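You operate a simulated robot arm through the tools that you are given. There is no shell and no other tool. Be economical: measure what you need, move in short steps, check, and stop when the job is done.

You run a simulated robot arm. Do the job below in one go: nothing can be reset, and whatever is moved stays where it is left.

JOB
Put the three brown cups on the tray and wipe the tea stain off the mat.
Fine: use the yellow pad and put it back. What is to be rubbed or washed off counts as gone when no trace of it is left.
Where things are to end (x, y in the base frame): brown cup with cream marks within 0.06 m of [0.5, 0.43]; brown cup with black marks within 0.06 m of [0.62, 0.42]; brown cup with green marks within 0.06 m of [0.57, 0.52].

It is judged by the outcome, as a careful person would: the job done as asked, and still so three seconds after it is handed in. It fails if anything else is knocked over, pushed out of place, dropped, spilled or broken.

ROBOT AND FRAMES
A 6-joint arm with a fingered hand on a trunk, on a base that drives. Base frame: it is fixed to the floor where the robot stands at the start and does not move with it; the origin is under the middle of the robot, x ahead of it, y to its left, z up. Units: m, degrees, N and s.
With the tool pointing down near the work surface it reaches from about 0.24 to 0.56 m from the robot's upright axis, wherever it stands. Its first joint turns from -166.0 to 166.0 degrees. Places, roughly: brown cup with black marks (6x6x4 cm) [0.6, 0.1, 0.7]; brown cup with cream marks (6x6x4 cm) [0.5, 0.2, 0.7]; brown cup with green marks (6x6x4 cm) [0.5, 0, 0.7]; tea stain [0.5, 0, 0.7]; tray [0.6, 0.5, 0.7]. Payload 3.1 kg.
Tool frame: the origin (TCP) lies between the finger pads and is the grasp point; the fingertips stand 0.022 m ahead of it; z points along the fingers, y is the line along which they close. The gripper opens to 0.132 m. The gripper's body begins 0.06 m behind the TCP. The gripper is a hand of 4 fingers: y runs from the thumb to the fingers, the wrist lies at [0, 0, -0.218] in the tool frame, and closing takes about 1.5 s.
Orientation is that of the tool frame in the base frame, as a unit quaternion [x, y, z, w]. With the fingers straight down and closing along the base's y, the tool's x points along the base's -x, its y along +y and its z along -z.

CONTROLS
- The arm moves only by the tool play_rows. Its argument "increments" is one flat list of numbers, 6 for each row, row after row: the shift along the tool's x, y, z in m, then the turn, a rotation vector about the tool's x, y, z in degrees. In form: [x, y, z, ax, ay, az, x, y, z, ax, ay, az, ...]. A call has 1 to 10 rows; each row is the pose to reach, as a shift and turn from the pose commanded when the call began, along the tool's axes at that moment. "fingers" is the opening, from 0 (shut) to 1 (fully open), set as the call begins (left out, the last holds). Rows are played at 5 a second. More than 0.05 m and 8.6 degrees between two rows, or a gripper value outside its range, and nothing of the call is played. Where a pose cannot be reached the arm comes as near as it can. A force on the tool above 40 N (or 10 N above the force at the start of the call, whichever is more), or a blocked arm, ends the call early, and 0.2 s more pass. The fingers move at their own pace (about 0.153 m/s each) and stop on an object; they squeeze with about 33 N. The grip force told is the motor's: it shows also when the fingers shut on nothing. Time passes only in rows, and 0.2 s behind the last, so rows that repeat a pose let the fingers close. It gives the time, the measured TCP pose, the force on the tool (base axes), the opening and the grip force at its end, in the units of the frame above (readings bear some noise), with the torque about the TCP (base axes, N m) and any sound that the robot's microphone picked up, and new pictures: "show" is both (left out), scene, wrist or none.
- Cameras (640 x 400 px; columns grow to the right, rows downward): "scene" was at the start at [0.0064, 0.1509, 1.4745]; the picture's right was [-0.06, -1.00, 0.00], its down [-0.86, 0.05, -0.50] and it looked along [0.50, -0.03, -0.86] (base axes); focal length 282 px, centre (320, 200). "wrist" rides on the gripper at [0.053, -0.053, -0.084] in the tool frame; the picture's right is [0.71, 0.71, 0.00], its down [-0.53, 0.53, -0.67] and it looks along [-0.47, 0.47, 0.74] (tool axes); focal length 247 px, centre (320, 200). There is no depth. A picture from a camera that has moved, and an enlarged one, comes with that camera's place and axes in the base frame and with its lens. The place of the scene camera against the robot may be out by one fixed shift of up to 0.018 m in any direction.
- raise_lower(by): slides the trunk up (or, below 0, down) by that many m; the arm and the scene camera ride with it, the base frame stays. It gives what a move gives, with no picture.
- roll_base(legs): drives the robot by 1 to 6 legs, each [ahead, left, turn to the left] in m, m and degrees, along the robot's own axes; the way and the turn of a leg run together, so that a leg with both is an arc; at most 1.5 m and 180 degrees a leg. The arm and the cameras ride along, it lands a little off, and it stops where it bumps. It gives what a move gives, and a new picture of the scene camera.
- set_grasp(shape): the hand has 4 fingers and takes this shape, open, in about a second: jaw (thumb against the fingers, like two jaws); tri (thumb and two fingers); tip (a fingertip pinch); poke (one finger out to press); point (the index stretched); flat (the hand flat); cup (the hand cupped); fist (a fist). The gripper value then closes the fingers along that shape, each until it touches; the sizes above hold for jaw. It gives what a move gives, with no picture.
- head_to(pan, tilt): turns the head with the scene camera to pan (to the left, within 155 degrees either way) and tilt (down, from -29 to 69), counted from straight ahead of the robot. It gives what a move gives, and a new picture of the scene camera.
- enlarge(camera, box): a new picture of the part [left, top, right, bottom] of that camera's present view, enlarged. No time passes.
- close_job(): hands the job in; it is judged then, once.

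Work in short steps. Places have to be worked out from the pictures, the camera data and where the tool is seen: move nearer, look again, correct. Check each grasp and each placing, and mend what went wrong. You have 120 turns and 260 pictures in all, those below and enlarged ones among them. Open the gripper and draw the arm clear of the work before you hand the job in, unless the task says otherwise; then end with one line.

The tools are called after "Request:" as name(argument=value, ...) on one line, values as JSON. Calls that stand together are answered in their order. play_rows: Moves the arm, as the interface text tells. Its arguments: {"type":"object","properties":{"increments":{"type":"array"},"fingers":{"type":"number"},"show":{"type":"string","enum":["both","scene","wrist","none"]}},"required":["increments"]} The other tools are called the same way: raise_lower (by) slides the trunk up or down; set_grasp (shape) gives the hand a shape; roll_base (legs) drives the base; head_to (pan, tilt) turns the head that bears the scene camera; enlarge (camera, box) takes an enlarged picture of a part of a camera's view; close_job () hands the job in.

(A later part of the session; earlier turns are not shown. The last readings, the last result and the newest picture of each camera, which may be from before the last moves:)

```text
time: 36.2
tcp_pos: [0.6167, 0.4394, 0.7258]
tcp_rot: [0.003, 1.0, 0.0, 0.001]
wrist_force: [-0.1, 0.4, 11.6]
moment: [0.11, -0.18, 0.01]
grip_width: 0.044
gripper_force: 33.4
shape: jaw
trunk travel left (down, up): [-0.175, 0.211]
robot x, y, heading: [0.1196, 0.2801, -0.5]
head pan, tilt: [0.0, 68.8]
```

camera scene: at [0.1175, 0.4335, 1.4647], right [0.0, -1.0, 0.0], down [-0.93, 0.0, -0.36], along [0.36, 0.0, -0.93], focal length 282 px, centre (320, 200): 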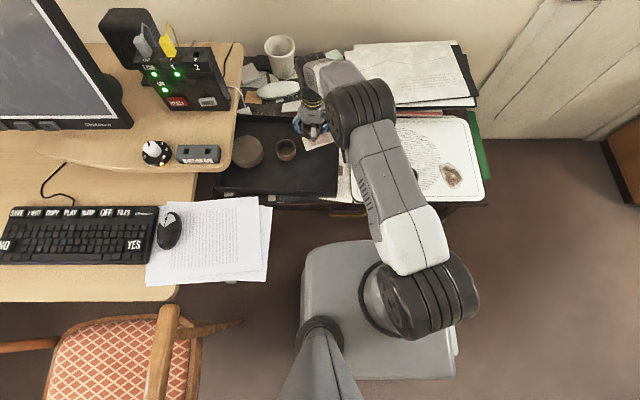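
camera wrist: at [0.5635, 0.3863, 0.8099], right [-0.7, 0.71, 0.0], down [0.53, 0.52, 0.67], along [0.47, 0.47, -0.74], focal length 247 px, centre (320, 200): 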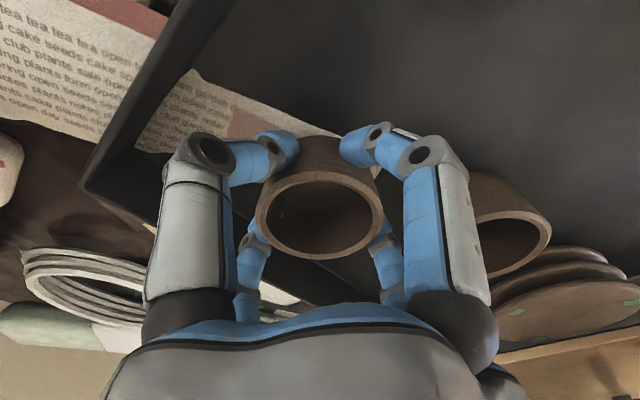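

Contact (11.6 N). I ease up 1 mm and open to 0.68.

Request:
play_rows(increments=[0, 0, -0.0015, 0, 0, 0, 0, 0, -0.0015, 0, 0, 0, 0, 0, -0.0015, 0, 0, 0, 0, 0, -0.0015, 0, 0, 0, 0, 0, -0.0015, 0, 0, 0], fingers=0.68, show="wrist")

```text
time: 37.4
tcp_pos: [0.6167, 0.4387, 0.7249]
tcp_rot: [0.003, 1.0, 0.0, 0.0]
wrist_force: [0.9, -0.1, -0.5]
moment: [0.02, -0.01, 0.02]
grip_width: 0.0894
gripper_force: 0.0
shape: jaw
trunk travel left (down, up): [-0.175, 0.211]
robot x, y, heading: [0.121, 0.2757, -0.3]
head pan, tilt: [0.0, 68.8]
camera wrist: at [0.5633, 0.3862, 0.8091], right [-0.7, 0.71, 0.0], down [0.53, 0.52, 0.67], along [0.47, 0.47, -0.74], focal length 247 px, centre (320, 200)
```

wrist: 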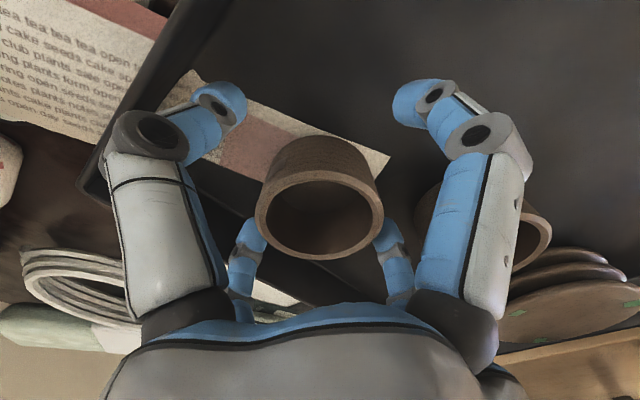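

Released cleanly. Lift straight up.

Request:
play_rows(increments=[0, 0, -0.03, 0, 0, 0, 0, 0, -0.07, 0, 0, 0, 0, 0, -0.11, 0, 0, 0, 0, 0, -0.123, 0, 0, 0, 0, 0, -0.123, 0, 0, 0])

```text
time: 38.6
tcp_pos: [0.6164, 0.4408, 0.8485]
tcp_rot: [0.003, 1.0, 0.0, 0.0]
wrist_force: [0.8, 1.1, 0.0]
moment: [-0.01, 0.02, 0.01]
grip_width: 0.0894
gripper_force: 0.0
shape: jaw
trunk travel left (down, up): [-0.175, 0.211]
robot x, y, heading: [0.1233, 0.2774, -0.5]
head pan, tilt: [0.0, 68.8]
camera scene: at [0.117, 0.4331, 1.4648], right [0.0, -1.0, 0.0], down [-0.93, 0.0, -0.36], along [0.36, 0.0, -0.93], focal length 282 px, centre (320, 200)
camera wrist: at [0.5632, 0.3866, 0.932], right [-0.7, 0.71, 0.0], down [0.53, 0.52, 0.67], along [0.47, 0.47, -0.74], focal length 247 px, centre (320, 200)
```

scene: 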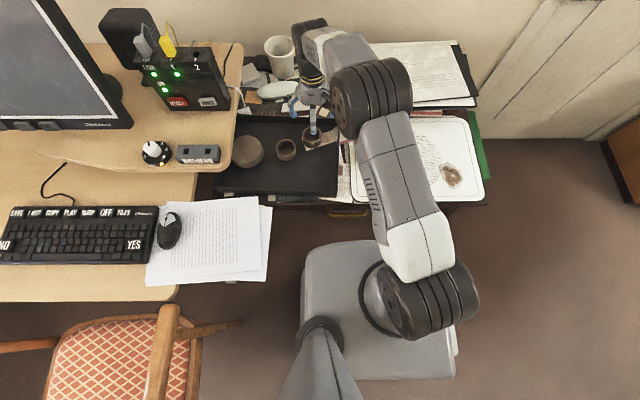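
wrist: 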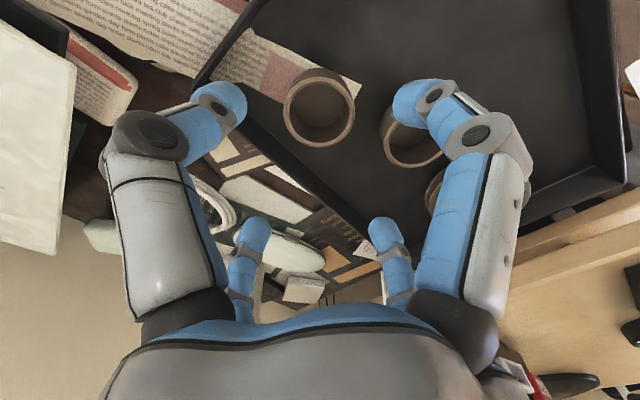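

Black cup stands at about (0.617, 0.44). Now to the cream-marked cup at about (0.4725, 0.156).

Request:
play_rows(increments=[0.018, -0.0356, 0, 0, 0, 0, 0.036, -0.0712, 0, 0, 0, 0, 0.054, -0.107, 0, 0, 0, 0, 0.072, -0.1425, 0, 0, 0, 0, 0.09, -0.178, 0, 0, 0, 0, 0.108, -0.2138, 0, 0, 0, 0, 0.126, -0.2494, 0, 0, 0, 0, 0.144, -0.285, 0, 0, 0, 0, 0.144, -0.285, 0.03, 0, 0, 0, 0.144, -0.285, 0.03, 0, 0, 0], fingers=0.8)

```text
time: 40.8
tcp_pos: [0.4695, 0.1557, 0.8189]
tcp_rot: [0.002, 1.0, 0.0, 0.0]
wrist_force: [0.3, -0.1, -0.1]
moment: [0.0, 0.0, -0.01]
grip_width: 0.1053
gripper_force: 0.0
shape: jaw
trunk travel left (down, up): [-0.175, 0.211]
robot x, y, heading: [0.122, 0.2782, -0.3]
head pan, tilt: [0.0, 68.8]
camera scene: at [0.1165, 0.433, 1.4648], right [0.0, -1.0, 0.0], down [-0.93, 0.0, -0.36], along [0.36, 0.0, -0.93], focal length 282 px, centre (320, 200)
camera wrist: at [0.4168, 0.1017, 0.9018], right [-0.7, 0.71, 0.0], down [0.53, 0.52, 0.67], along [0.47, 0.47, -0.74], focal length 247 px, centre (320, 200)
```

scene: 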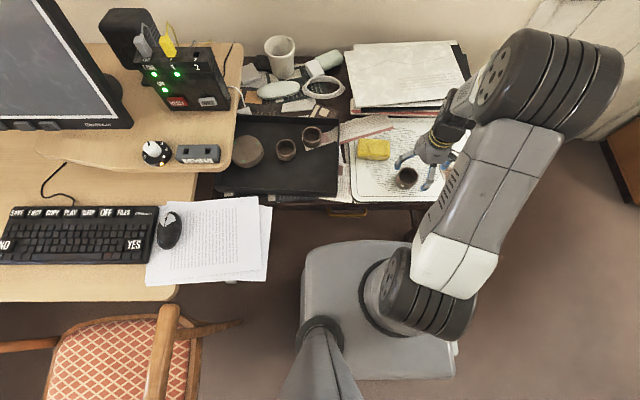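
wrist: 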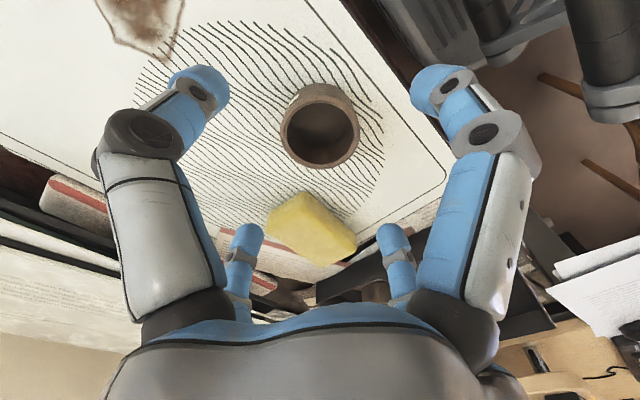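

Cream cup at (0.4725, 0.158); pad spans about x 0.53–0.59, y 0.19–0.28, clear of the fingers. Descend, then close and lift.

Request:
play_rows(increments=[-0.003, 0.002, 0, 0, 0, 0, -0.003, 0.002, 0.03, 0, 0, 0, -0.003, 0.002, 0.06, 0, 0, 0, -0.003, 0.002, 0.083, 0, 0, 0, -0.003, 0.002, 0.091, 0, 0, 0, -0.003, 0.002, 0.091, 0, 0, 0], show="wrist")

Request:
play_rows(increments=[0, 0, 0, 0, 0, 0, 0, 0, 0, 0, 0, 0, 0, 0, 0, 0, 0, 0, 0, 0, 0, 0, 0, 0, 0, 0, 0, 0, 0, 0, 0, 0, 0, 0, 0, 0, 0, 0, 0, 0, 0, 0], fingers=0, show="none")

Request:
play_rows(increments=[0, 0, -0.02, 0, 0, 0, 0, 0, -0.05, 0, 0, 0, 0, 0, -0.09, 0, 0, 0, 0, 0, -0.12, 0, 0, 0, 0, 0, -0.12, 0, 0, 0])

```text
time: 42.2
tcp_pos: [0.4733, 0.1582, 0.7264]
tcp_rot: [0.002, 1.0, 0.0, 0.0]
wrist_force: [0.4, 0.4, -0.4]
moment: [0.02, -0.01, -0.02]
grip_width: 0.1053
gripper_force: 0.1
shape: jaw
trunk travel left (down, up): [-0.175, 0.211]
robot x, y, heading: [0.1208, 0.2757, -0.1]
head pan, tilt: [0.0, 68.8]
camera wrist: at [0.4202, 0.1032, 0.8106], right [-0.7, 0.71, 0.0], down [0.53, 0.52, 0.67], along [0.47, 0.47, -0.74], focal length 247 px, centre (320, 200)
```

wrist: 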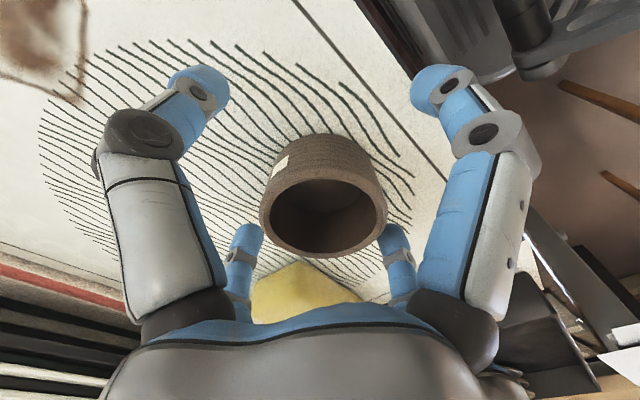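

```text
time: 43.8
tcp_pos: [0.4738, 0.1571, 0.7276]
tcp_rot: [0.003, 1.0, 0.0, 0.0]
wrist_force: [-0.6, -0.6, -0.1]
moment: [-0.03, 0.0, 0.02]
grip_width: 0.0435
gripper_force: 32.6
shape: jaw
trunk travel left (down, up): [-0.175, 0.211]
robot x, y, heading: [0.1228, 0.2768, -0.4]
head pan, tilt: [0.0, 68.8]
```

```text
time: 45.0
tcp_pos: [0.4726, 0.1593, 0.8473]
tcp_rot: [0.003, 1.0, -0.001, -0.001]
wrist_force: [-0.4, -0.4, -1.2]
moment: [0.02, 0.06, -0.04]
grip_width: 0.043
gripper_force: 32.8
shape: jaw
trunk travel left (down, up): [-0.175, 0.211]
robot x, y, heading: [0.1219, 0.2806, -0.2]
head pan, tilt: [0.0, 68.8]
camera scene: at [0.1173, 0.433, 1.4648], right [0.0, -1.0, 0.0], down [-0.93, 0.0, -0.36], along [0.36, 0.0, -0.93], focal length 282 px, centre (320, 200)
camera wrist: at [0.4206, 0.1045, 0.9312], right [-0.7, 0.71, 0.0], down [0.53, 0.52, 0.67], along [0.47, 0.47, -0.74], focal length 247 px, centre (320, 200)
```

scene: 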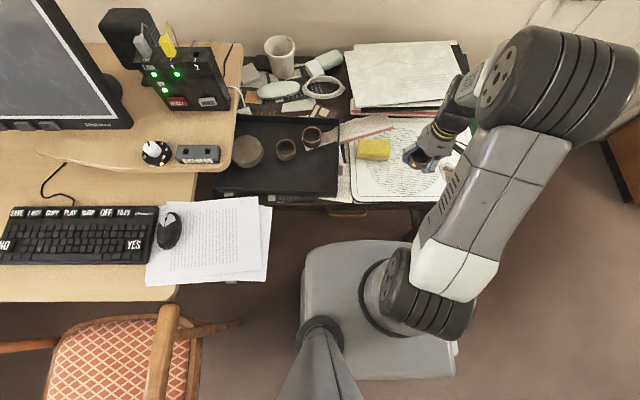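
wrist: 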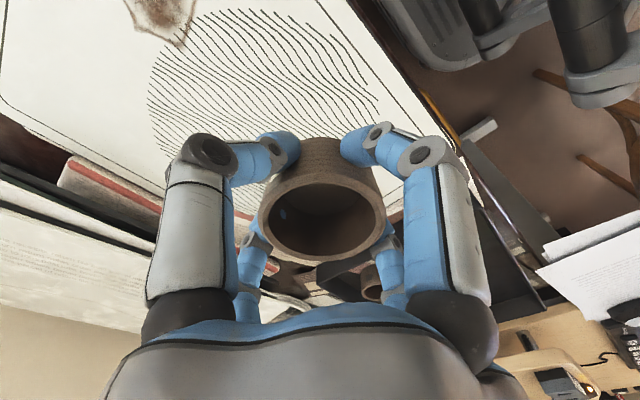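

Held. Carry it to (0.495, 0.443) and lower to 0.765.

Request:
play_rows(increments=[-0.0032, 0.0406, 0, 0, 0, 0, -0.0064, 0.0811, 0, 0, 0, 0, -0.0096, 0.1217, 0, 0, 0, 0, -0.0129, 0.1623, 0, 0, 0, 0, -0.016, 0.203, 0, 0, 0, 0, -0.0193, 0.2434, 0, 0, 0, 0, -0.0225, 0.284, 0, 0, 0, 0, -0.0225, 0.284, 0.04, 0, 0, 0, -0.0225, 0.284, 0.082, 0, 0, 0, -0.0225, 0.284, 0.082, 0, 0, 0])

```text
time: 47.2
tcp_pos: [0.4981, 0.4425, 0.7647]
tcp_rot: [0.003, 1.0, 0.001, 0.0]
wrist_force: [-0.8, -0.4, -1.0]
moment: [-0.01, 0.01, 0.01]
grip_width: 0.0422
gripper_force: 32.8
shape: jaw
trunk travel left (down, up): [-0.175, 0.211]
robot x, y, heading: [0.1224, 0.2798, -0.3]
head pan, tilt: [0.0, 68.8]
camera scene: at [0.1168, 0.433, 1.4648], right [0.0, -1.0, 0.0], down [-0.93, 0.0, -0.36], along [0.36, 0.0, -0.93], focal length 282 px, centre (320, 200)
camera wrist: at [0.4446, 0.3888, 0.8484], right [-0.7, 0.71, 0.0], down [0.53, 0.52, 0.67], along [0.48, 0.47, -0.74], focal length 247 px, centre (320, 200)
```

scene: 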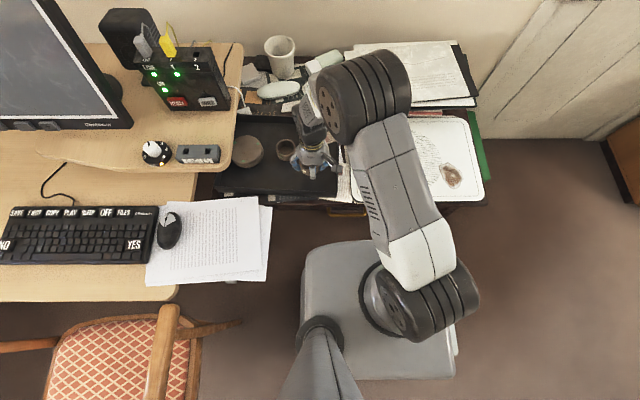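
wrist: 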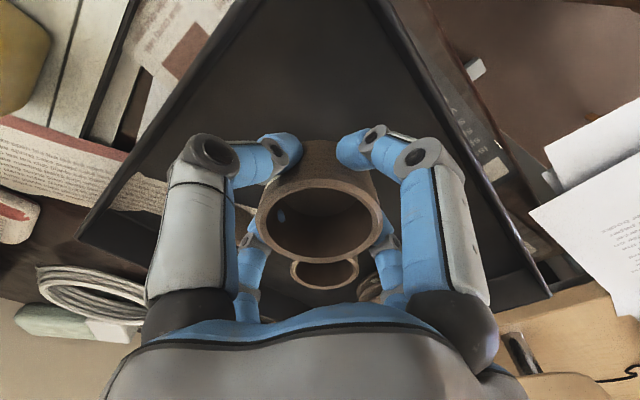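

Clear space below. Lower to just above contact, then the last millimetres.

Request:
play_rows(increments=[0, 0, 0.015, 0, 0, 0, 0, 0, 0.028, 0, 0, 0, 0, 0, 0.034, 0, 0, 0, 0, 0, 0.038, 0, 0, 0, 0, 0, 0.038, 0, 0, 0], show="none")

Request:
play_rows(increments=[0, 0, 0.0015, 0, 0, 0, 0, 0, 0.003, 0, 0, 0, 0, 0, 0.003, 0, 0, 0], show="wrist")

```text
time: 48.4
tcp_pos: [0.4969, 0.4427, 0.7266]
tcp_rot: [0.003, 1.0, 0.0, 0.0]
wrist_force: [0.4, 0.1, -1.3]
moment: [-0.01, 0.01, 0.01]
grip_width: 0.0421
gripper_force: 33.1
shape: jaw
trunk travel left (down, up): [-0.175, 0.211]
robot x, y, heading: [0.1208, 0.2807, -0.0]
head pan, tilt: [0.0, 68.8]
```

```text
time: 49.2
tcp_pos: [0.4989, 0.4414, 0.7239]
tcp_rot: [0.004, 1.0, -0.001, 0.0]
wrist_force: [-0.1, -1.0, 4.8]
moment: [0.1, -0.18, -0.04]
grip_width: 0.0421
gripper_force: 32.6
shape: jaw
trunk travel left (down, up): [-0.175, 0.211]
robot x, y, heading: [0.1172, 0.2793, -0.3]
head pan, tilt: [0.0, 68.8]
camera wrist: at [0.4444, 0.3878, 0.8082], right [-0.7, 0.71, 0.0], down [0.53, 0.52, 0.67], along [0.48, 0.47, -0.74], focal length 247 px, centre (320, 200)
```

wrist: 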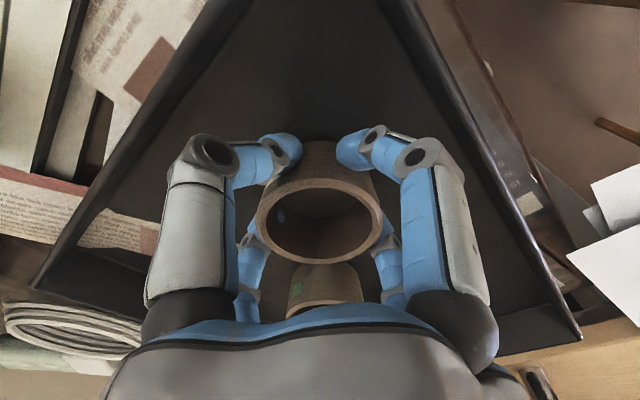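

Contact at 4.8 N. I open to 0.68, then lift clear.

Request:
play_rows(increments=[0, 0, 0, 0, 0, 0, 0, 0, 0, 0, 0, 0, 0, 0, 0, 0, 0, 0, 0, 0, 0, 0, 0, 0, 0, 0, 0, 0, 0, 0], fingers=0.68, show="wrist")

Request:
play_rows(increments=[0, 0, -0.03, 0, 0, 0, 0, 0, -0.07, 0, 0, 0, 0, 0, -0.11, 0, 0, 0, 0, 0, -0.123, 0, 0, 0, 0, 0, -0.123, 0, 0, 0])

```text
time: 50.4
tcp_pos: [0.4983, 0.442, 0.724]
tcp_rot: [0.003, 1.0, -0.001, 0.0]
wrist_force: [3.0, -0.1, -0.4]
moment: [0.0, -0.05, 0.01]
grip_width: 0.0875
gripper_force: 0.2
shape: jaw
trunk travel left (down, up): [-0.175, 0.211]
robot x, y, heading: [0.1235, 0.2778, -0.3]
head pan, tilt: [0.0, 68.8]
camera wrist: at [0.4449, 0.388, 0.8077], right [-0.7, 0.71, 0.0], down [0.53, 0.52, 0.67], along [0.47, 0.47, -0.74], focal length 247 px, centre (320, 200)
```

wrist: 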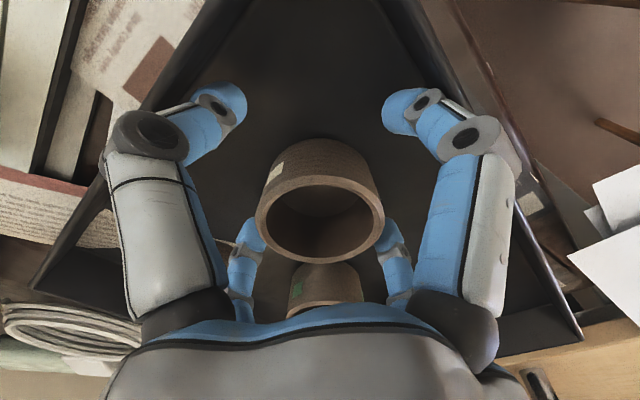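

```text
time: 51.6
tcp_pos: [0.4973, 0.4432, 0.8462]
tcp_rot: [0.003, 1.0, 0.0, 0.0]
wrist_force: [-0.4, -0.8, 0.1]
moment: [-0.01, 0.02, -0.04]
grip_width: 0.0897
gripper_force: 0.1
shape: jaw
trunk travel left (down, up): [-0.175, 0.211]
robot x, y, heading: [0.1227, 0.2791, -0.3]
head pan, tilt: [0.0, 68.8]
camera scene: at [0.1169, 0.4331, 1.4648], right [0.0, -1.0, 0.0], down [-0.93, 0.0, -0.36], along [0.36, 0.0, -0.93], focal length 282 px, centre (320, 200)
camera wrist: at [0.4448, 0.3878, 0.9311], right [-0.7, 0.71, 0.0], down [0.53, 0.52, 0.67], along [0.47, 0.47, -0.74], focal length 247 px, centre (320, 200)
```

scene: 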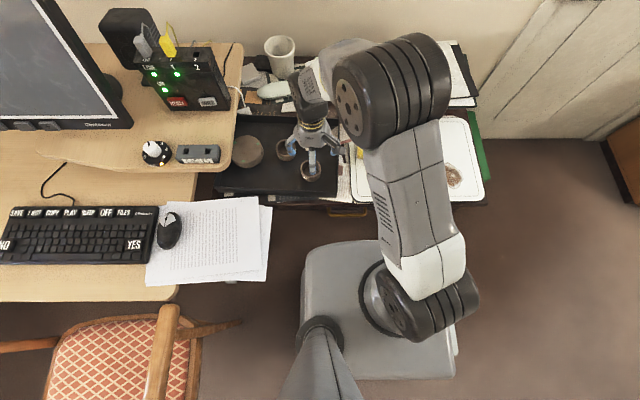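
wrist: 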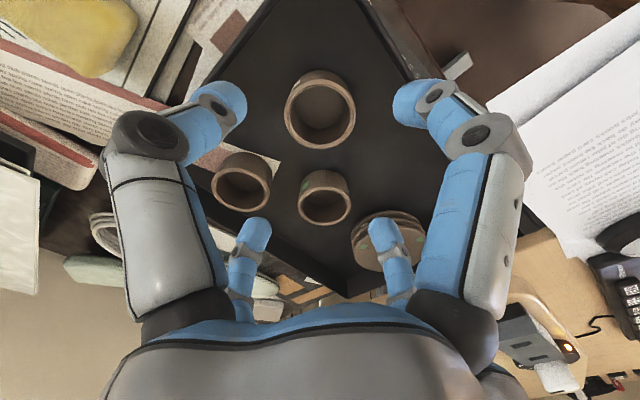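

All three cups are on the tray. Now over the pad at about (0.56, 0.235).

Request:
play_rows(increments=[-0.0125, -0.0416, 0, 0, 0, 0, -0.025, -0.0832, 0, 0, 0, 0, -0.0376, -0.125, 0, 0, 0, 0, -0.05, -0.1664, 0, 0, 0, 0, -0.0627, -0.208, 0, 0, 0, 0, -0.0627, -0.208, 0.02, 0, 0, 0, -0.0627, -0.208, 0.02, 0, 0, 0], fingers=1)

```text
time: 53.2
tcp_pos: [0.5598, 0.2343, 0.8277]
tcp_rot: [0.002, 1.0, 0.0, 0.0]
wrist_force: [0.0, -0.1, -0.9]
moment: [0.0, 0.01, 0.0]
grip_width: 0.1318
gripper_force: 0.1
shape: jaw
trunk travel left (down, up): [-0.175, 0.211]
robot x, y, heading: [0.1187, 0.2765, -0.3]
head pan, tilt: [0.0, 68.8]
camera scene: at [0.1168, 0.4329, 1.4648], right [0.0, -1.0, 0.0], down [-0.93, 0.0, -0.36], along [0.36, 0.0, -0.93], focal length 282 px, centre (320, 200)
camera wrist: at [0.507, 0.1795, 0.9124], right [-0.7, 0.71, 0.0], down [0.53, 0.52, 0.67], along [0.47, 0.47, -0.74], focal length 247 px, centre (320, 200)
```

scene: 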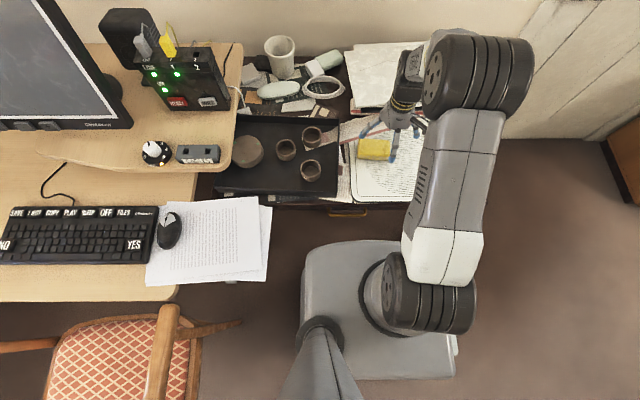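
wrist: 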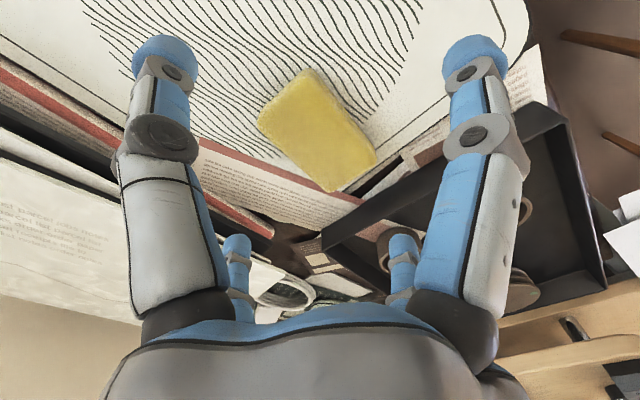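

Pad top centre computes to (0.576, 0.249), long axis along y turned about −5°. I align over it and lower to z 0.765.

Request:
play_rows(increments=[-0.008, 0.007, 0, 0, 0, 2.4, -0.016, 0.0145, 0, 0, 0, 4.8, -0.016, 0.0145, 0.03, 0, 0, 4.8, -0.016, 0.0145, 0.062, 0, 0, 4.8, -0.016, 0.0145, 0.062, 0, 0, 4.8])

```text
time: 54.4
tcp_pos: [0.5757, 0.2483, 0.7643]
tcp_rot: [0.045, 0.999, 0.0, -0.001]
wrist_force: [0.5, 0.4, -0.7]
moment: [0.01, 0.01, 0.02]
grip_width: 0.1319
gripper_force: 0.1
shape: jaw
trunk travel left (down, up): [-0.175, 0.211]
robot x, y, heading: [0.1234, 0.2759, -0.1]
head pan, tilt: [0.0, 68.8]
camera scene: at [0.1168, 0.4331, 1.4648], right [0.0, -1.0, 0.0], down [-0.93, 0.0, -0.36], along [0.36, 0.0, -0.93], focal length 282 px, centre (320, 200)
camera wrist: at [0.5182, 0.1983, 0.8485], right [-0.64, 0.77, 0.0], down [0.57, 0.48, 0.67], along [0.51, 0.43, -0.74], focal length 247 px, centre (320, 200)
```

scene: 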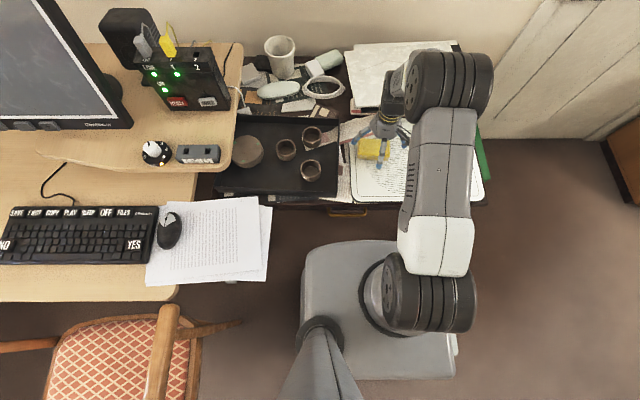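
wrist: 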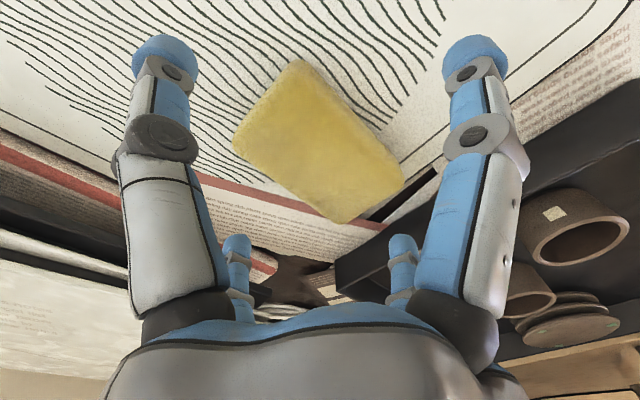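

Well aligned. Lower to z≈0.735 and look before closing.

Request:
play_rows(increments=[0, 0, 0.015, 0, 0, 0, 0, 0, 0.029, 0, 0, 0, 0, 0, 0.029, 0, 0, 0], show="wrist")

Request:
enlarge(camera="scene", box=[330, 90, 440, 210])

```text
time: 55.2
tcp_pos: [0.5762, 0.2482, 0.736]
tcp_rot: [0.044, 0.999, 0.0, 0.0]
wrist_force: [0.0, 0.3, 0.4]
moment: [0.03, 0.04, 0.02]
grip_width: 0.1321
gripper_force: 0.0
shape: jaw
trunk travel left (down, up): [-0.175, 0.211]
robot x, y, heading: [0.1171, 0.277, -0.2]
head pan, tilt: [0.0, 68.8]
camera wrist: at [0.5183, 0.1985, 0.8199], right [-0.64, 0.77, 0.0], down [0.57, 0.48, 0.67], along [0.51, 0.43, -0.74], focal length 247 px, centre (320, 200)
```

wrist: 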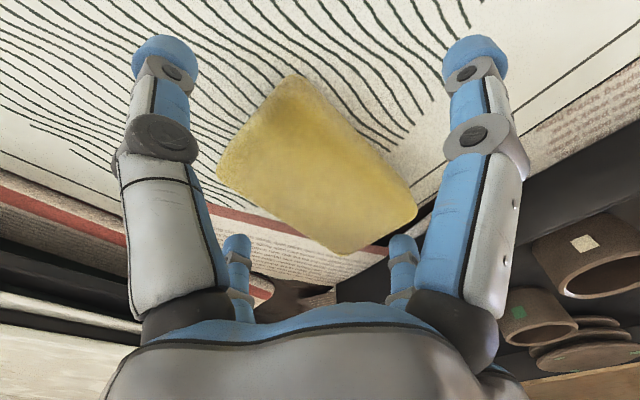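

```text
3.33 times, centred on (385, 150) of scene
camera zoom: at [0.1169, 0.4331, 1.4648], right [0.0, -1.0, 0.0], down [-0.93, 0.0, -0.36], along [0.36, 0.0, -0.93], focal length 939 px, centre (103, 367)
```

zoom: 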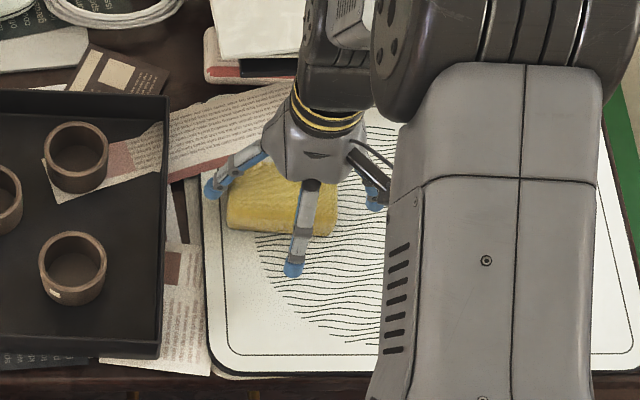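

The pad is thin (top ≈0.715), so I curl the fingers slightly (0.85) and lower carefully.

Request:
play_rows(increments=[0, 0, 0.005, 0, 0, 0, 0, 0, 0.008, 0, 0, 0, 0, 0, 0.011, 0, 0, 0, 0, 0, 0.014, 0, 0, 0, 0, 0, 0.014, 0, 0, 0], fingers=0.85, show="wrist")

Request:
enlarge(camera="scene", box=[330, 110, 420, 200])

```text
time: 56.4
tcp_pos: [0.575, 0.248, 0.7212]
tcp_rot: [0.045, 0.999, 0.0, 0.0]
wrist_force: [-0.5, 0.3, -0.1]
moment: [0.01, -0.01, 0.01]
grip_width: 0.1123
gripper_force: 0.1
shape: jaw
trunk travel left (down, up): [-0.175, 0.211]
robot x, y, heading: [0.1222, 0.2777, -0.3]
head pan, tilt: [0.0, 68.8]
camera wrist: at [0.5183, 0.1985, 0.8056], right [-0.64, 0.77, 0.0], down [0.57, 0.48, 0.67], along [0.51, 0.43, -0.74], focal length 247 px, centre (320, 200)
```

wrist: 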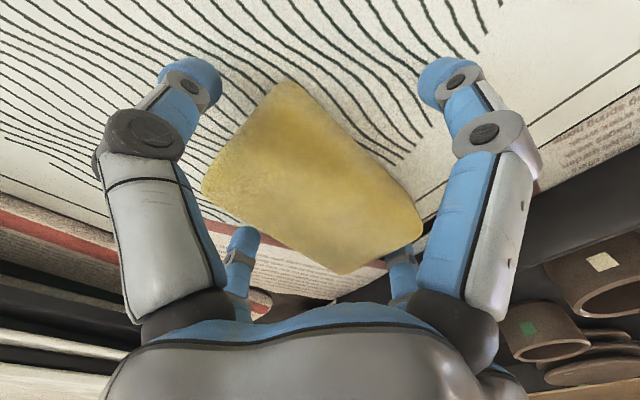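

```text
4.44 times, centred on (375, 155) of scene
camera zoom: at [0.117, 0.4331, 1.4648], right [0.0, -1.0, 0.0], down [-0.93, 0.0, -0.36], along [0.36, 0.0, -0.93], focal length 1252 px, centre (76, 400)
```

zoom: 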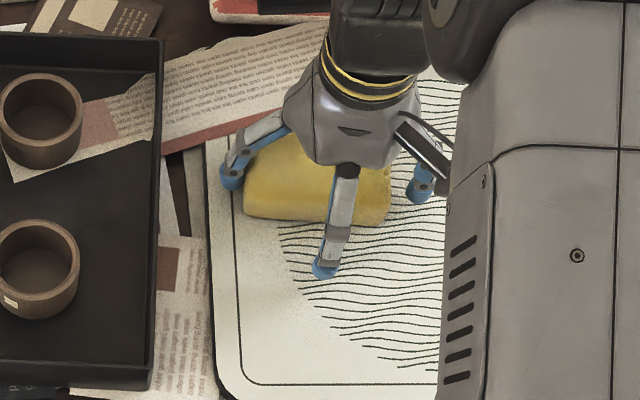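

Pad top is near TCP height and centred. I lower 3 mm more and close on it.

Request:
play_rows(increments=[0, 0.003, 0.003, 0, 0, 0, 0, 0.003, 0.003, 0, 0, 0, 0, 0.003, 0.003, 0, 0, 0, 0, 0.003, 0.003, 0, 0, 0, 0, 0.003, 0.003, 0, 0, 0, 0, 0.003, 0.003, 0, 0, 0, 0, 0.003, 0.003, 0, 0, 0], fingers=0, show="wrist")

Request:
enlarge(camera="scene", box=[330, 110, 420, 200])

```text
time: 58.0
tcp_pos: [0.5749, 0.2512, 0.7186]
tcp_rot: [0.045, 0.999, 0.0, 0.0]
wrist_force: [0.1, -0.8, 0.0]
moment: [-0.01, -0.03, 0.01]
grip_width: 0.0805
gripper_force: 32.4
shape: jaw
trunk travel left (down, up): [-0.175, 0.211]
robot x, y, heading: [0.1195, 0.2779, -0.4]
head pan, tilt: [0.0, 68.8]
camera wrist: at [0.5184, 0.2015, 0.8027], right [-0.64, 0.77, 0.0], down [0.57, 0.48, 0.67], along [0.51, 0.43, -0.74], focal length 247 px, centre (320, 200)
```

wrist: 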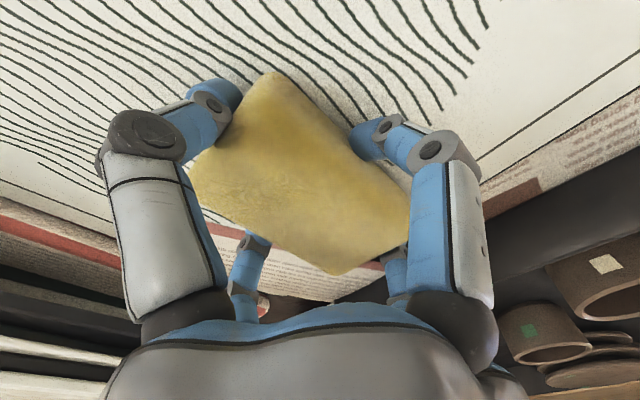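

```text
4.44 times, centred on (375, 155) of scene
camera zoom: at [0.117, 0.4331, 1.4648], right [0.0, -1.0, 0.0], down [-0.93, 0.0, -0.36], along [0.36, 0.0, -0.93], focal length 1252 px, centre (76, 400)
```

zoom: 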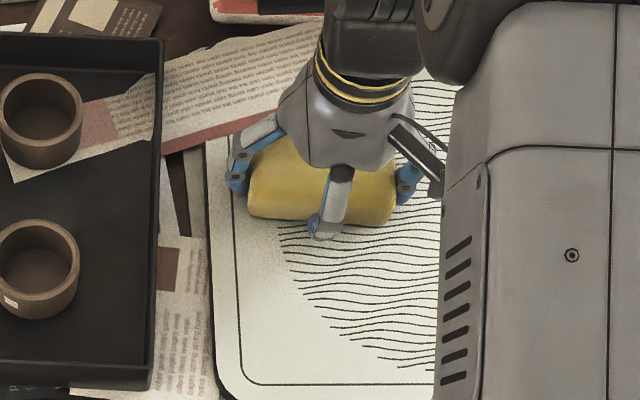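

Gripped on all four sides. I note this pose (0.575, 0.251, 0.7186) for putting back, and lift.

Request:
play_rows(increments=[0, 0, -0.02, 0, 0, 0, 0, 0, -0.05, 0, 0, 0, 0, 0, -0.08, 0, 0, 0, 0, 0, -0.08, 0, 0, 0])

```text
time: 59.0
tcp_pos: [0.5757, 0.2521, 0.7996]
tcp_rot: [0.044, 0.999, 0.0, 0.0]
wrist_force: [-0.6, 0.3, -0.6]
moment: [0.0, -0.01, -0.03]
grip_width: 0.0802
gripper_force: 32.9
shape: jaw
trunk travel left (down, up): [-0.175, 0.211]
robot x, y, heading: [0.1216, 0.2794, -0.2]
head pan, tilt: [0.0, 68.8]
camera scene: at [0.1173, 0.4331, 1.4648], right [0.0, -1.0, 0.0], down [-0.93, 0.0, -0.36], along [0.36, 0.0, -0.93], focal length 282 px, centre (320, 200)
camera wrist: at [0.5187, 0.2022, 0.8834], right [-0.64, 0.77, 0.0], down [0.57, 0.48, 0.67], along [0.51, 0.43, -0.74], focal length 247 px, centre (320, 200)
```

scene: 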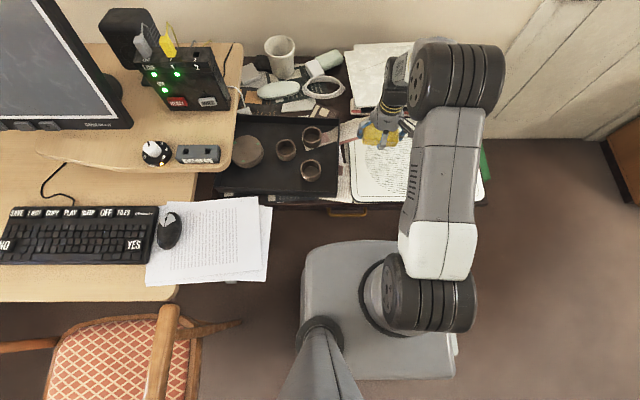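
wrist: 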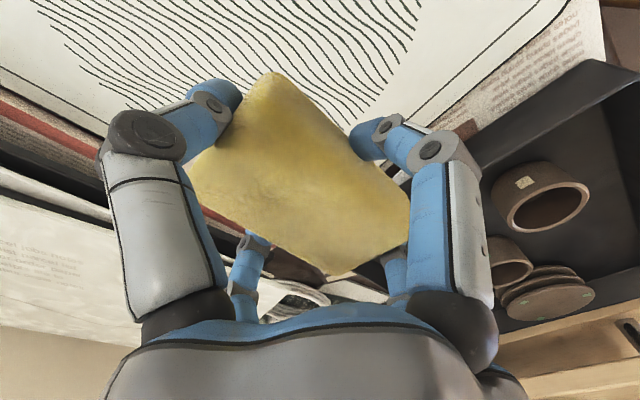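

Pad held. Stain computes to x 0.45–0.52, y −0.01–0.05; I carry the pad above (0.487, 0.015) and lower to 1 cm above the mat.

Request:
play_rows(increments=[0.0111, -0.0405, 0, 0, 0, 0, 0.0221, -0.081, 0, 0, 0, 0, 0.0332, -0.1215, 0, 0, 0, 0, 0.0443, -0.162, 0, 0, 0, 0, 0.0553, -0.2025, 0, 0, 0, 0, 0.0664, -0.243, 0, 0, 0, 0, 0.0664, -0.243, 0.035, 0, 0, 0, 0.0664, -0.243, 0.07, 0, 0, 0, 0.0664, -0.243, 0.07, 0, 0, 0])

```text
time: 61.0
tcp_pos: [0.4869, 0.0165, 0.729]
tcp_rot: [0.045, 0.999, 0.0, 0.0]
wrist_force: [-0.1, -0.3, -0.2]
moment: [0.01, 0.0, 0.01]
grip_width: 0.0802
gripper_force: 33.1
shape: jaw
trunk travel left (down, up): [-0.175, 0.211]
robot x, y, heading: [0.1176, 0.2803, -0.3]
head pan, tilt: [0.0, 68.8]
camera scene: at [0.1169, 0.4332, 1.4648], right [0.0, -1.0, 0.0], down [-0.93, 0.0, -0.36], along [0.36, 0.0, -0.93], focal length 282 px, centre (320, 200)
camera wrist: at [0.4303, -0.0338, 0.813], right [-0.64, 0.77, 0.0], down [0.57, 0.48, 0.67], along [0.51, 0.43, -0.74], focal length 247 px, centre (320, 200)
```

scene: 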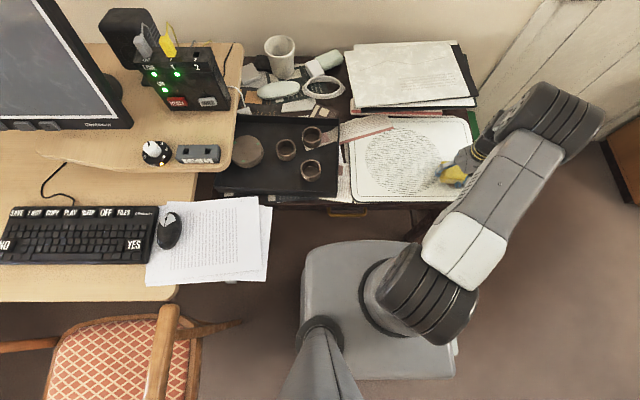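
wrist: 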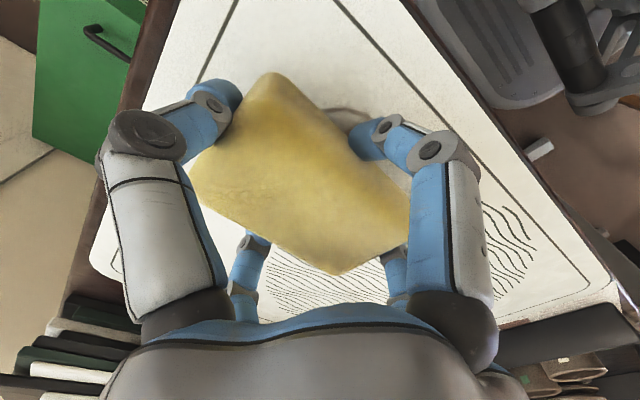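

Centred over the stain. Lower to contact in small steps.

Request:
play_rows(increments=[0, 0, 0.004, 0, 0, 0, 0, 0, 0.008, 0, 0, 0, 0, 0, 0.0095, 0, 0, 0, 0, 0, 0.0095, 0, 0, 0], show="none")

Request:
play_rows(increments=[0, 0, 0.001, 0, 0, 0, 0, 0, 0.002, 0, 0, 0, 0, 0, 0.002, 0, 0, 0], show="none")

```text
time: 62.0
tcp_pos: [0.4872, 0.0143, 0.7212]
tcp_rot: [0.045, 0.999, 0.0, 0.0]
wrist_force: [0.8, 0.4, 0.2]
moment: [-0.03, 0.02, 0.02]
grip_width: 0.0802
gripper_force: 32.6
shape: jaw
trunk travel left (down, up): [-0.175, 0.211]
robot x, y, heading: [0.1247, 0.2762, -0.3]
head pan, tilt: [0.0, 68.8]
```

```text
time: 62.8
tcp_pos: [0.4876, 0.0159, 0.718]
tcp_rot: [0.045, 0.999, -0.001, 0.001]
wrist_force: [-0.4, -0.1, 6.3]
moment: [0.01, -0.04, 0.03]
grip_width: 0.0803
gripper_force: 33.0
shape: jaw
trunk travel left (down, up): [-0.175, 0.211]
robot x, y, heading: [0.1217, 0.2762, -0.4]
head pan, tilt: [0.0, 68.8]
```

In contact at 6 N. I rub back and forth along x, ±3 cm.

Request:
play_rows(increments=[-0.02, 0, 0.0005, 0, 0, 0, -0.035, 0, 0.0005, 0, 0, 0, -0.01, 0, 0.0005, 0, 0, 0, 0.015, 0, 0.0005, 0, 0, 0, 0.035, 0, 0.0005, 0, 0, 0, 0.01, 0, 0.0005, 0, 0, 0, -0.015, 0, 0.0005, 0, 0, 0, -0.035, 0, 0.0005, 0, 0, 0, -0.01, 0, 0.0005, 0, 0, 0, 0.02, 0, 0.0005, 0, 0, 0])

```text
time: 65.0
tcp_pos: [0.4664, 0.0175, 0.7171]
tcp_rot: [0.044, 0.999, 0.0, 0.001]
wrist_force: [1.5, 1.5, 5.7]
moment: [-0.07, -0.07, 0.04]
grip_width: 0.0805
gripper_force: 32.8
shape: jaw
trunk travel left (down, up): [-0.175, 0.211]
robot x, y, heading: [0.121, 0.2768, -0.4]
head pan, tilt: [0.0, 68.8]
camera scene: at [0.1167, 0.4332, 1.4647], right [0.0, -1.0, 0.0], down [-0.93, 0.0, -0.36], along [0.36, 0.0, -0.93], focal length 282 px, centre (320, 200)
camera wrist: at [0.4099, -0.0324, 0.8021], right [-0.64, 0.77, 0.0], down [0.57, 0.48, 0.67], along [0.51, 0.43, -0.74], focal length 247 px, centre (320, 200)
```

scene: 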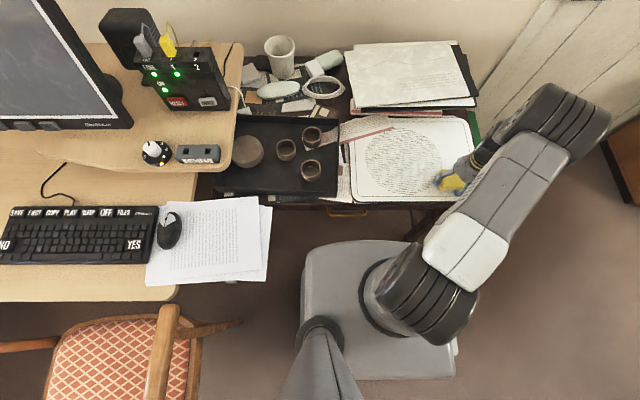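
wrist: 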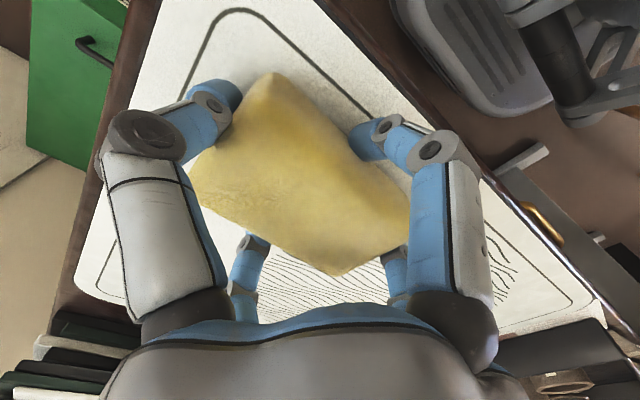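

The mat holds still. A second pass with small y offsets, then I'll lift and inspect.

Request:
play_rows(increments=[-0.02, 0.015, 0, 0, 0, 0, -0.05, 0.018, 0, 0, 0, 0, -0.02, 0.02, 0, 0, 0, 0, 0.015, 0.015, 0, 0, 0, 0, 0.015, -0.018, 0, 0, 0, 0, -0.02, -0.02, 0, 0, 0, 0, -0.05, -0.02, 0, 0, 0, 0, -0.02, -0.018, 0, 0, 0, 0, 0.015, -0.01, 0, 0, 0, 0, -0.02, 0, 0, 0, 0, 0], show="none")

Request:
play_rows(increments=[0, 0, -0.03, 0, 0, 0, 0, 0.02, -0.07, 0, 0, 0, 0, 0.065, -0.08, 0, 0, 0, 0, 0.11, -0.08, 0, 0, 0, 0, 0.14, -0.08, 0, 0, 0, 0, 0.14, -0.08, 0, 0, 0])

Request:
enlarge(camera="scene", box=[340, 100, 500, 210])

```text
time: 67.2
tcp_pos: [0.4839, 0.0149, 0.7172]
tcp_rot: [0.044, 0.999, 0.0, -0.001]
wrist_force: [-4.9, -1.0, 14.0]
moment: [-0.06, 0.01, -0.04]
grip_width: 0.08
gripper_force: 33.1
shape: jaw
trunk travel left (down, up): [-0.175, 0.211]
robot x, y, heading: [0.1197, 0.2792, -0.3]
head pan, tilt: [0.0, 68.8]
```

```text
time: 68.6
tcp_pos: [0.4996, 0.1552, 0.7979]
tcp_rot: [0.045, 0.999, 0.0, 0.001]
wrist_force: [0.1, 0.2, -0.4]
moment: [0.01, -0.01, 0.0]
grip_width: 0.08
gripper_force: 32.4
shape: jaw
trunk travel left (down, up): [-0.175, 0.211]
robot x, y, heading: [0.1222, 0.278, -0.2]
head pan, tilt: [0.0, 68.8]
camera scene: at [0.117, 0.4328, 1.4648], right [-0.01, -1.0, 0.0], down [-0.93, 0.0, -0.36], along [0.36, 0.0, -0.93], focal length 282 px, centre (320, 200)
camera wrist: at [0.4431, 0.106, 0.881], right [-0.64, 0.77, 0.0], down [0.57, 0.48, 0.67], along [0.51, 0.43, -0.74], focal length 247 px, centre (320, 200)
```

scene: 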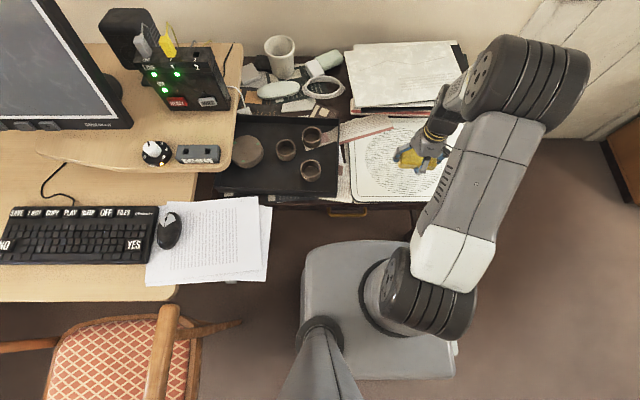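
wrist: 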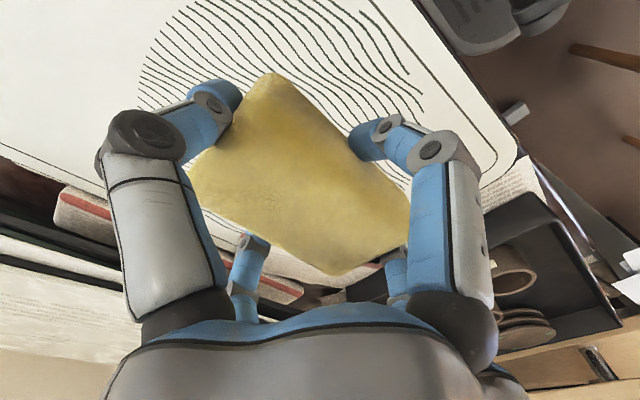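

```text
3.64 times, centred on (420, 155) of scene
camera zoom: at [0.117, 0.4328, 1.4648], right [-0.01, -1.0, 0.0], down [-0.93, 0.0, -0.36], along [0.36, 0.0, -0.93], focal length 1024 px, centre (-44, 364)
```

zoom: 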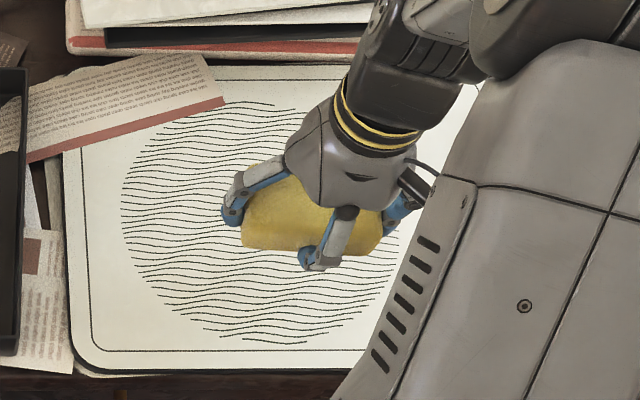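

The arm hides the stain spot; I move to above the pad's home and look from the scene camera.

Request:
play_rows(increments=[-0.0222, 0.0341, 0, 0, 0, 0, -0.0443, 0.0683, 0, 0, 0, 0, -0.0665, 0.1024, 0, 0, 0, 0, -0.0665, 0.1024, 0, 0, 0, 0])

Request:
enlarge(camera="scene", box=[400, 120, 500, 210])

```text
time: 69.6
tcp_pos: [0.5757, 0.2503, 0.7973]
tcp_rot: [0.044, 0.999, 0.001, 0.0]
wrist_force: [-0.1, -0.1, -0.1]
moment: [0.02, 0.0, 0.02]
grip_width: 0.0797
gripper_force: 33.2
shape: jaw
trunk travel left (down, up): [-0.175, 0.211]
robot x, y, heading: [0.1199, 0.2748, -0.6]
head pan, tilt: [0.0, 68.8]
camera scene: at [0.1167, 0.4327, 1.4648], right [-0.01, -1.0, 0.0], down [-0.93, 0.0, -0.36], along [0.36, 0.0, -0.93], focal length 282 px, centre (320, 200)
camera wrist: at [0.519, 0.201, 0.8815], right [-0.64, 0.77, 0.0], down [0.57, 0.48, 0.67], along [0.51, 0.43, -0.74], focal length 247 px, centre (320, 200)
```

scene: 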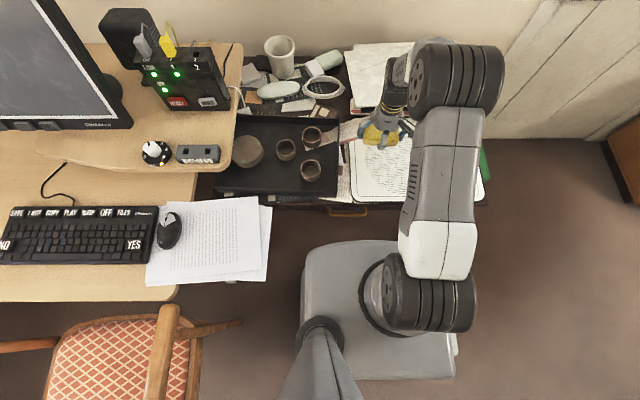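
wrist: 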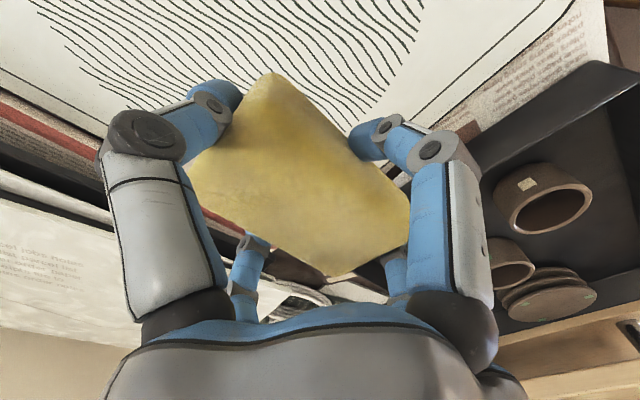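

```text
4.44 times, centred on (450, 165) of scene
camera zoom: at [0.1167, 0.4327, 1.4648], right [-0.01, -1.0, 0.0], down [-0.93, 0.0, -0.36], along [0.36, 0.0, -0.93], focal length 1252 px, centre (-258, 356)
```

zoom: 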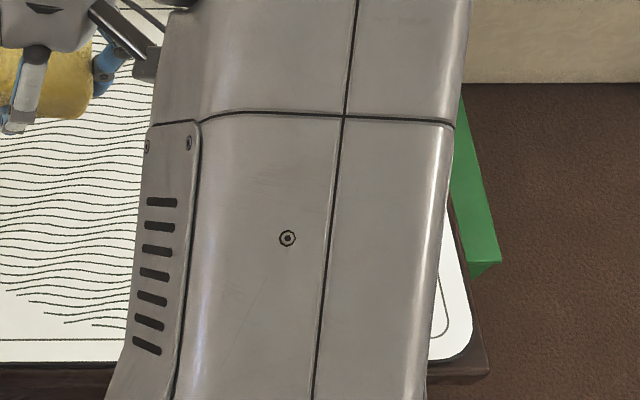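

The forearm still covers it; I raise and swing over the tray side to unblock the view.

Request:
play_rows(increments=[0, 0, -0.04, 0, 0, 0, 0.004, 0.045, -0.04, 0, 0, 0, 0.008, 0.09, -0.04, 0, 0, 0, 0.012, 0.135, -0.04, 0, 0, 0, 0.016, 0.18, -0.04, 0, 0, 0, 0.02, 0.22, -0.04, 0, 0, 0, 0.02, 0.22, -0.04, 0, 0, 0], show="scene")

Request:
enlarge(camera="scene", box=[400, 120, 500, 210])

```text
time: 71.2
tcp_pos: [0.5735, 0.4713, 0.8368]
tcp_rot: [0.045, 0.999, 0.0, 0.0]
wrist_force: [1.3, 0.0, -0.3]
moment: [0.0, 0.03, 0.01]
grip_width: 0.0804
gripper_force: 33.2
shape: jaw
trunk travel left (down, up): [-0.175, 0.211]
robot x, y, heading: [0.1211, 0.2794, -0.0]
head pan, tilt: [0.0, 68.8]
camera scene: at [0.117, 0.4327, 1.4648], right [-0.01, -1.0, 0.0], down [-0.93, 0.0, -0.36], along [0.36, 0.0, -0.93], focal length 282 px, centre (320, 200)
```

scene: 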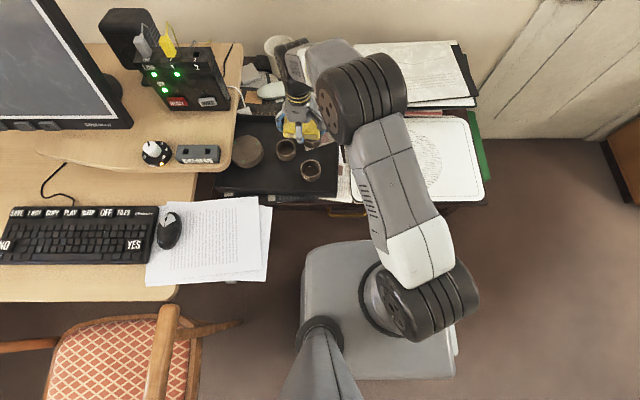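

```text
4.44 times, centred on (450, 165) of scene
camera zoom: at [0.117, 0.4327, 1.4648], right [-0.01, -1.0, 0.0], down [-0.93, 0.0, -0.36], along [0.36, 0.0, -0.93], focal length 1252 px, centre (-258, 356)
```

zoom: 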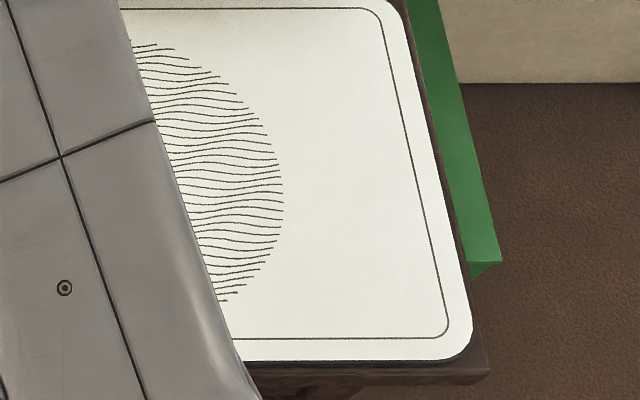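

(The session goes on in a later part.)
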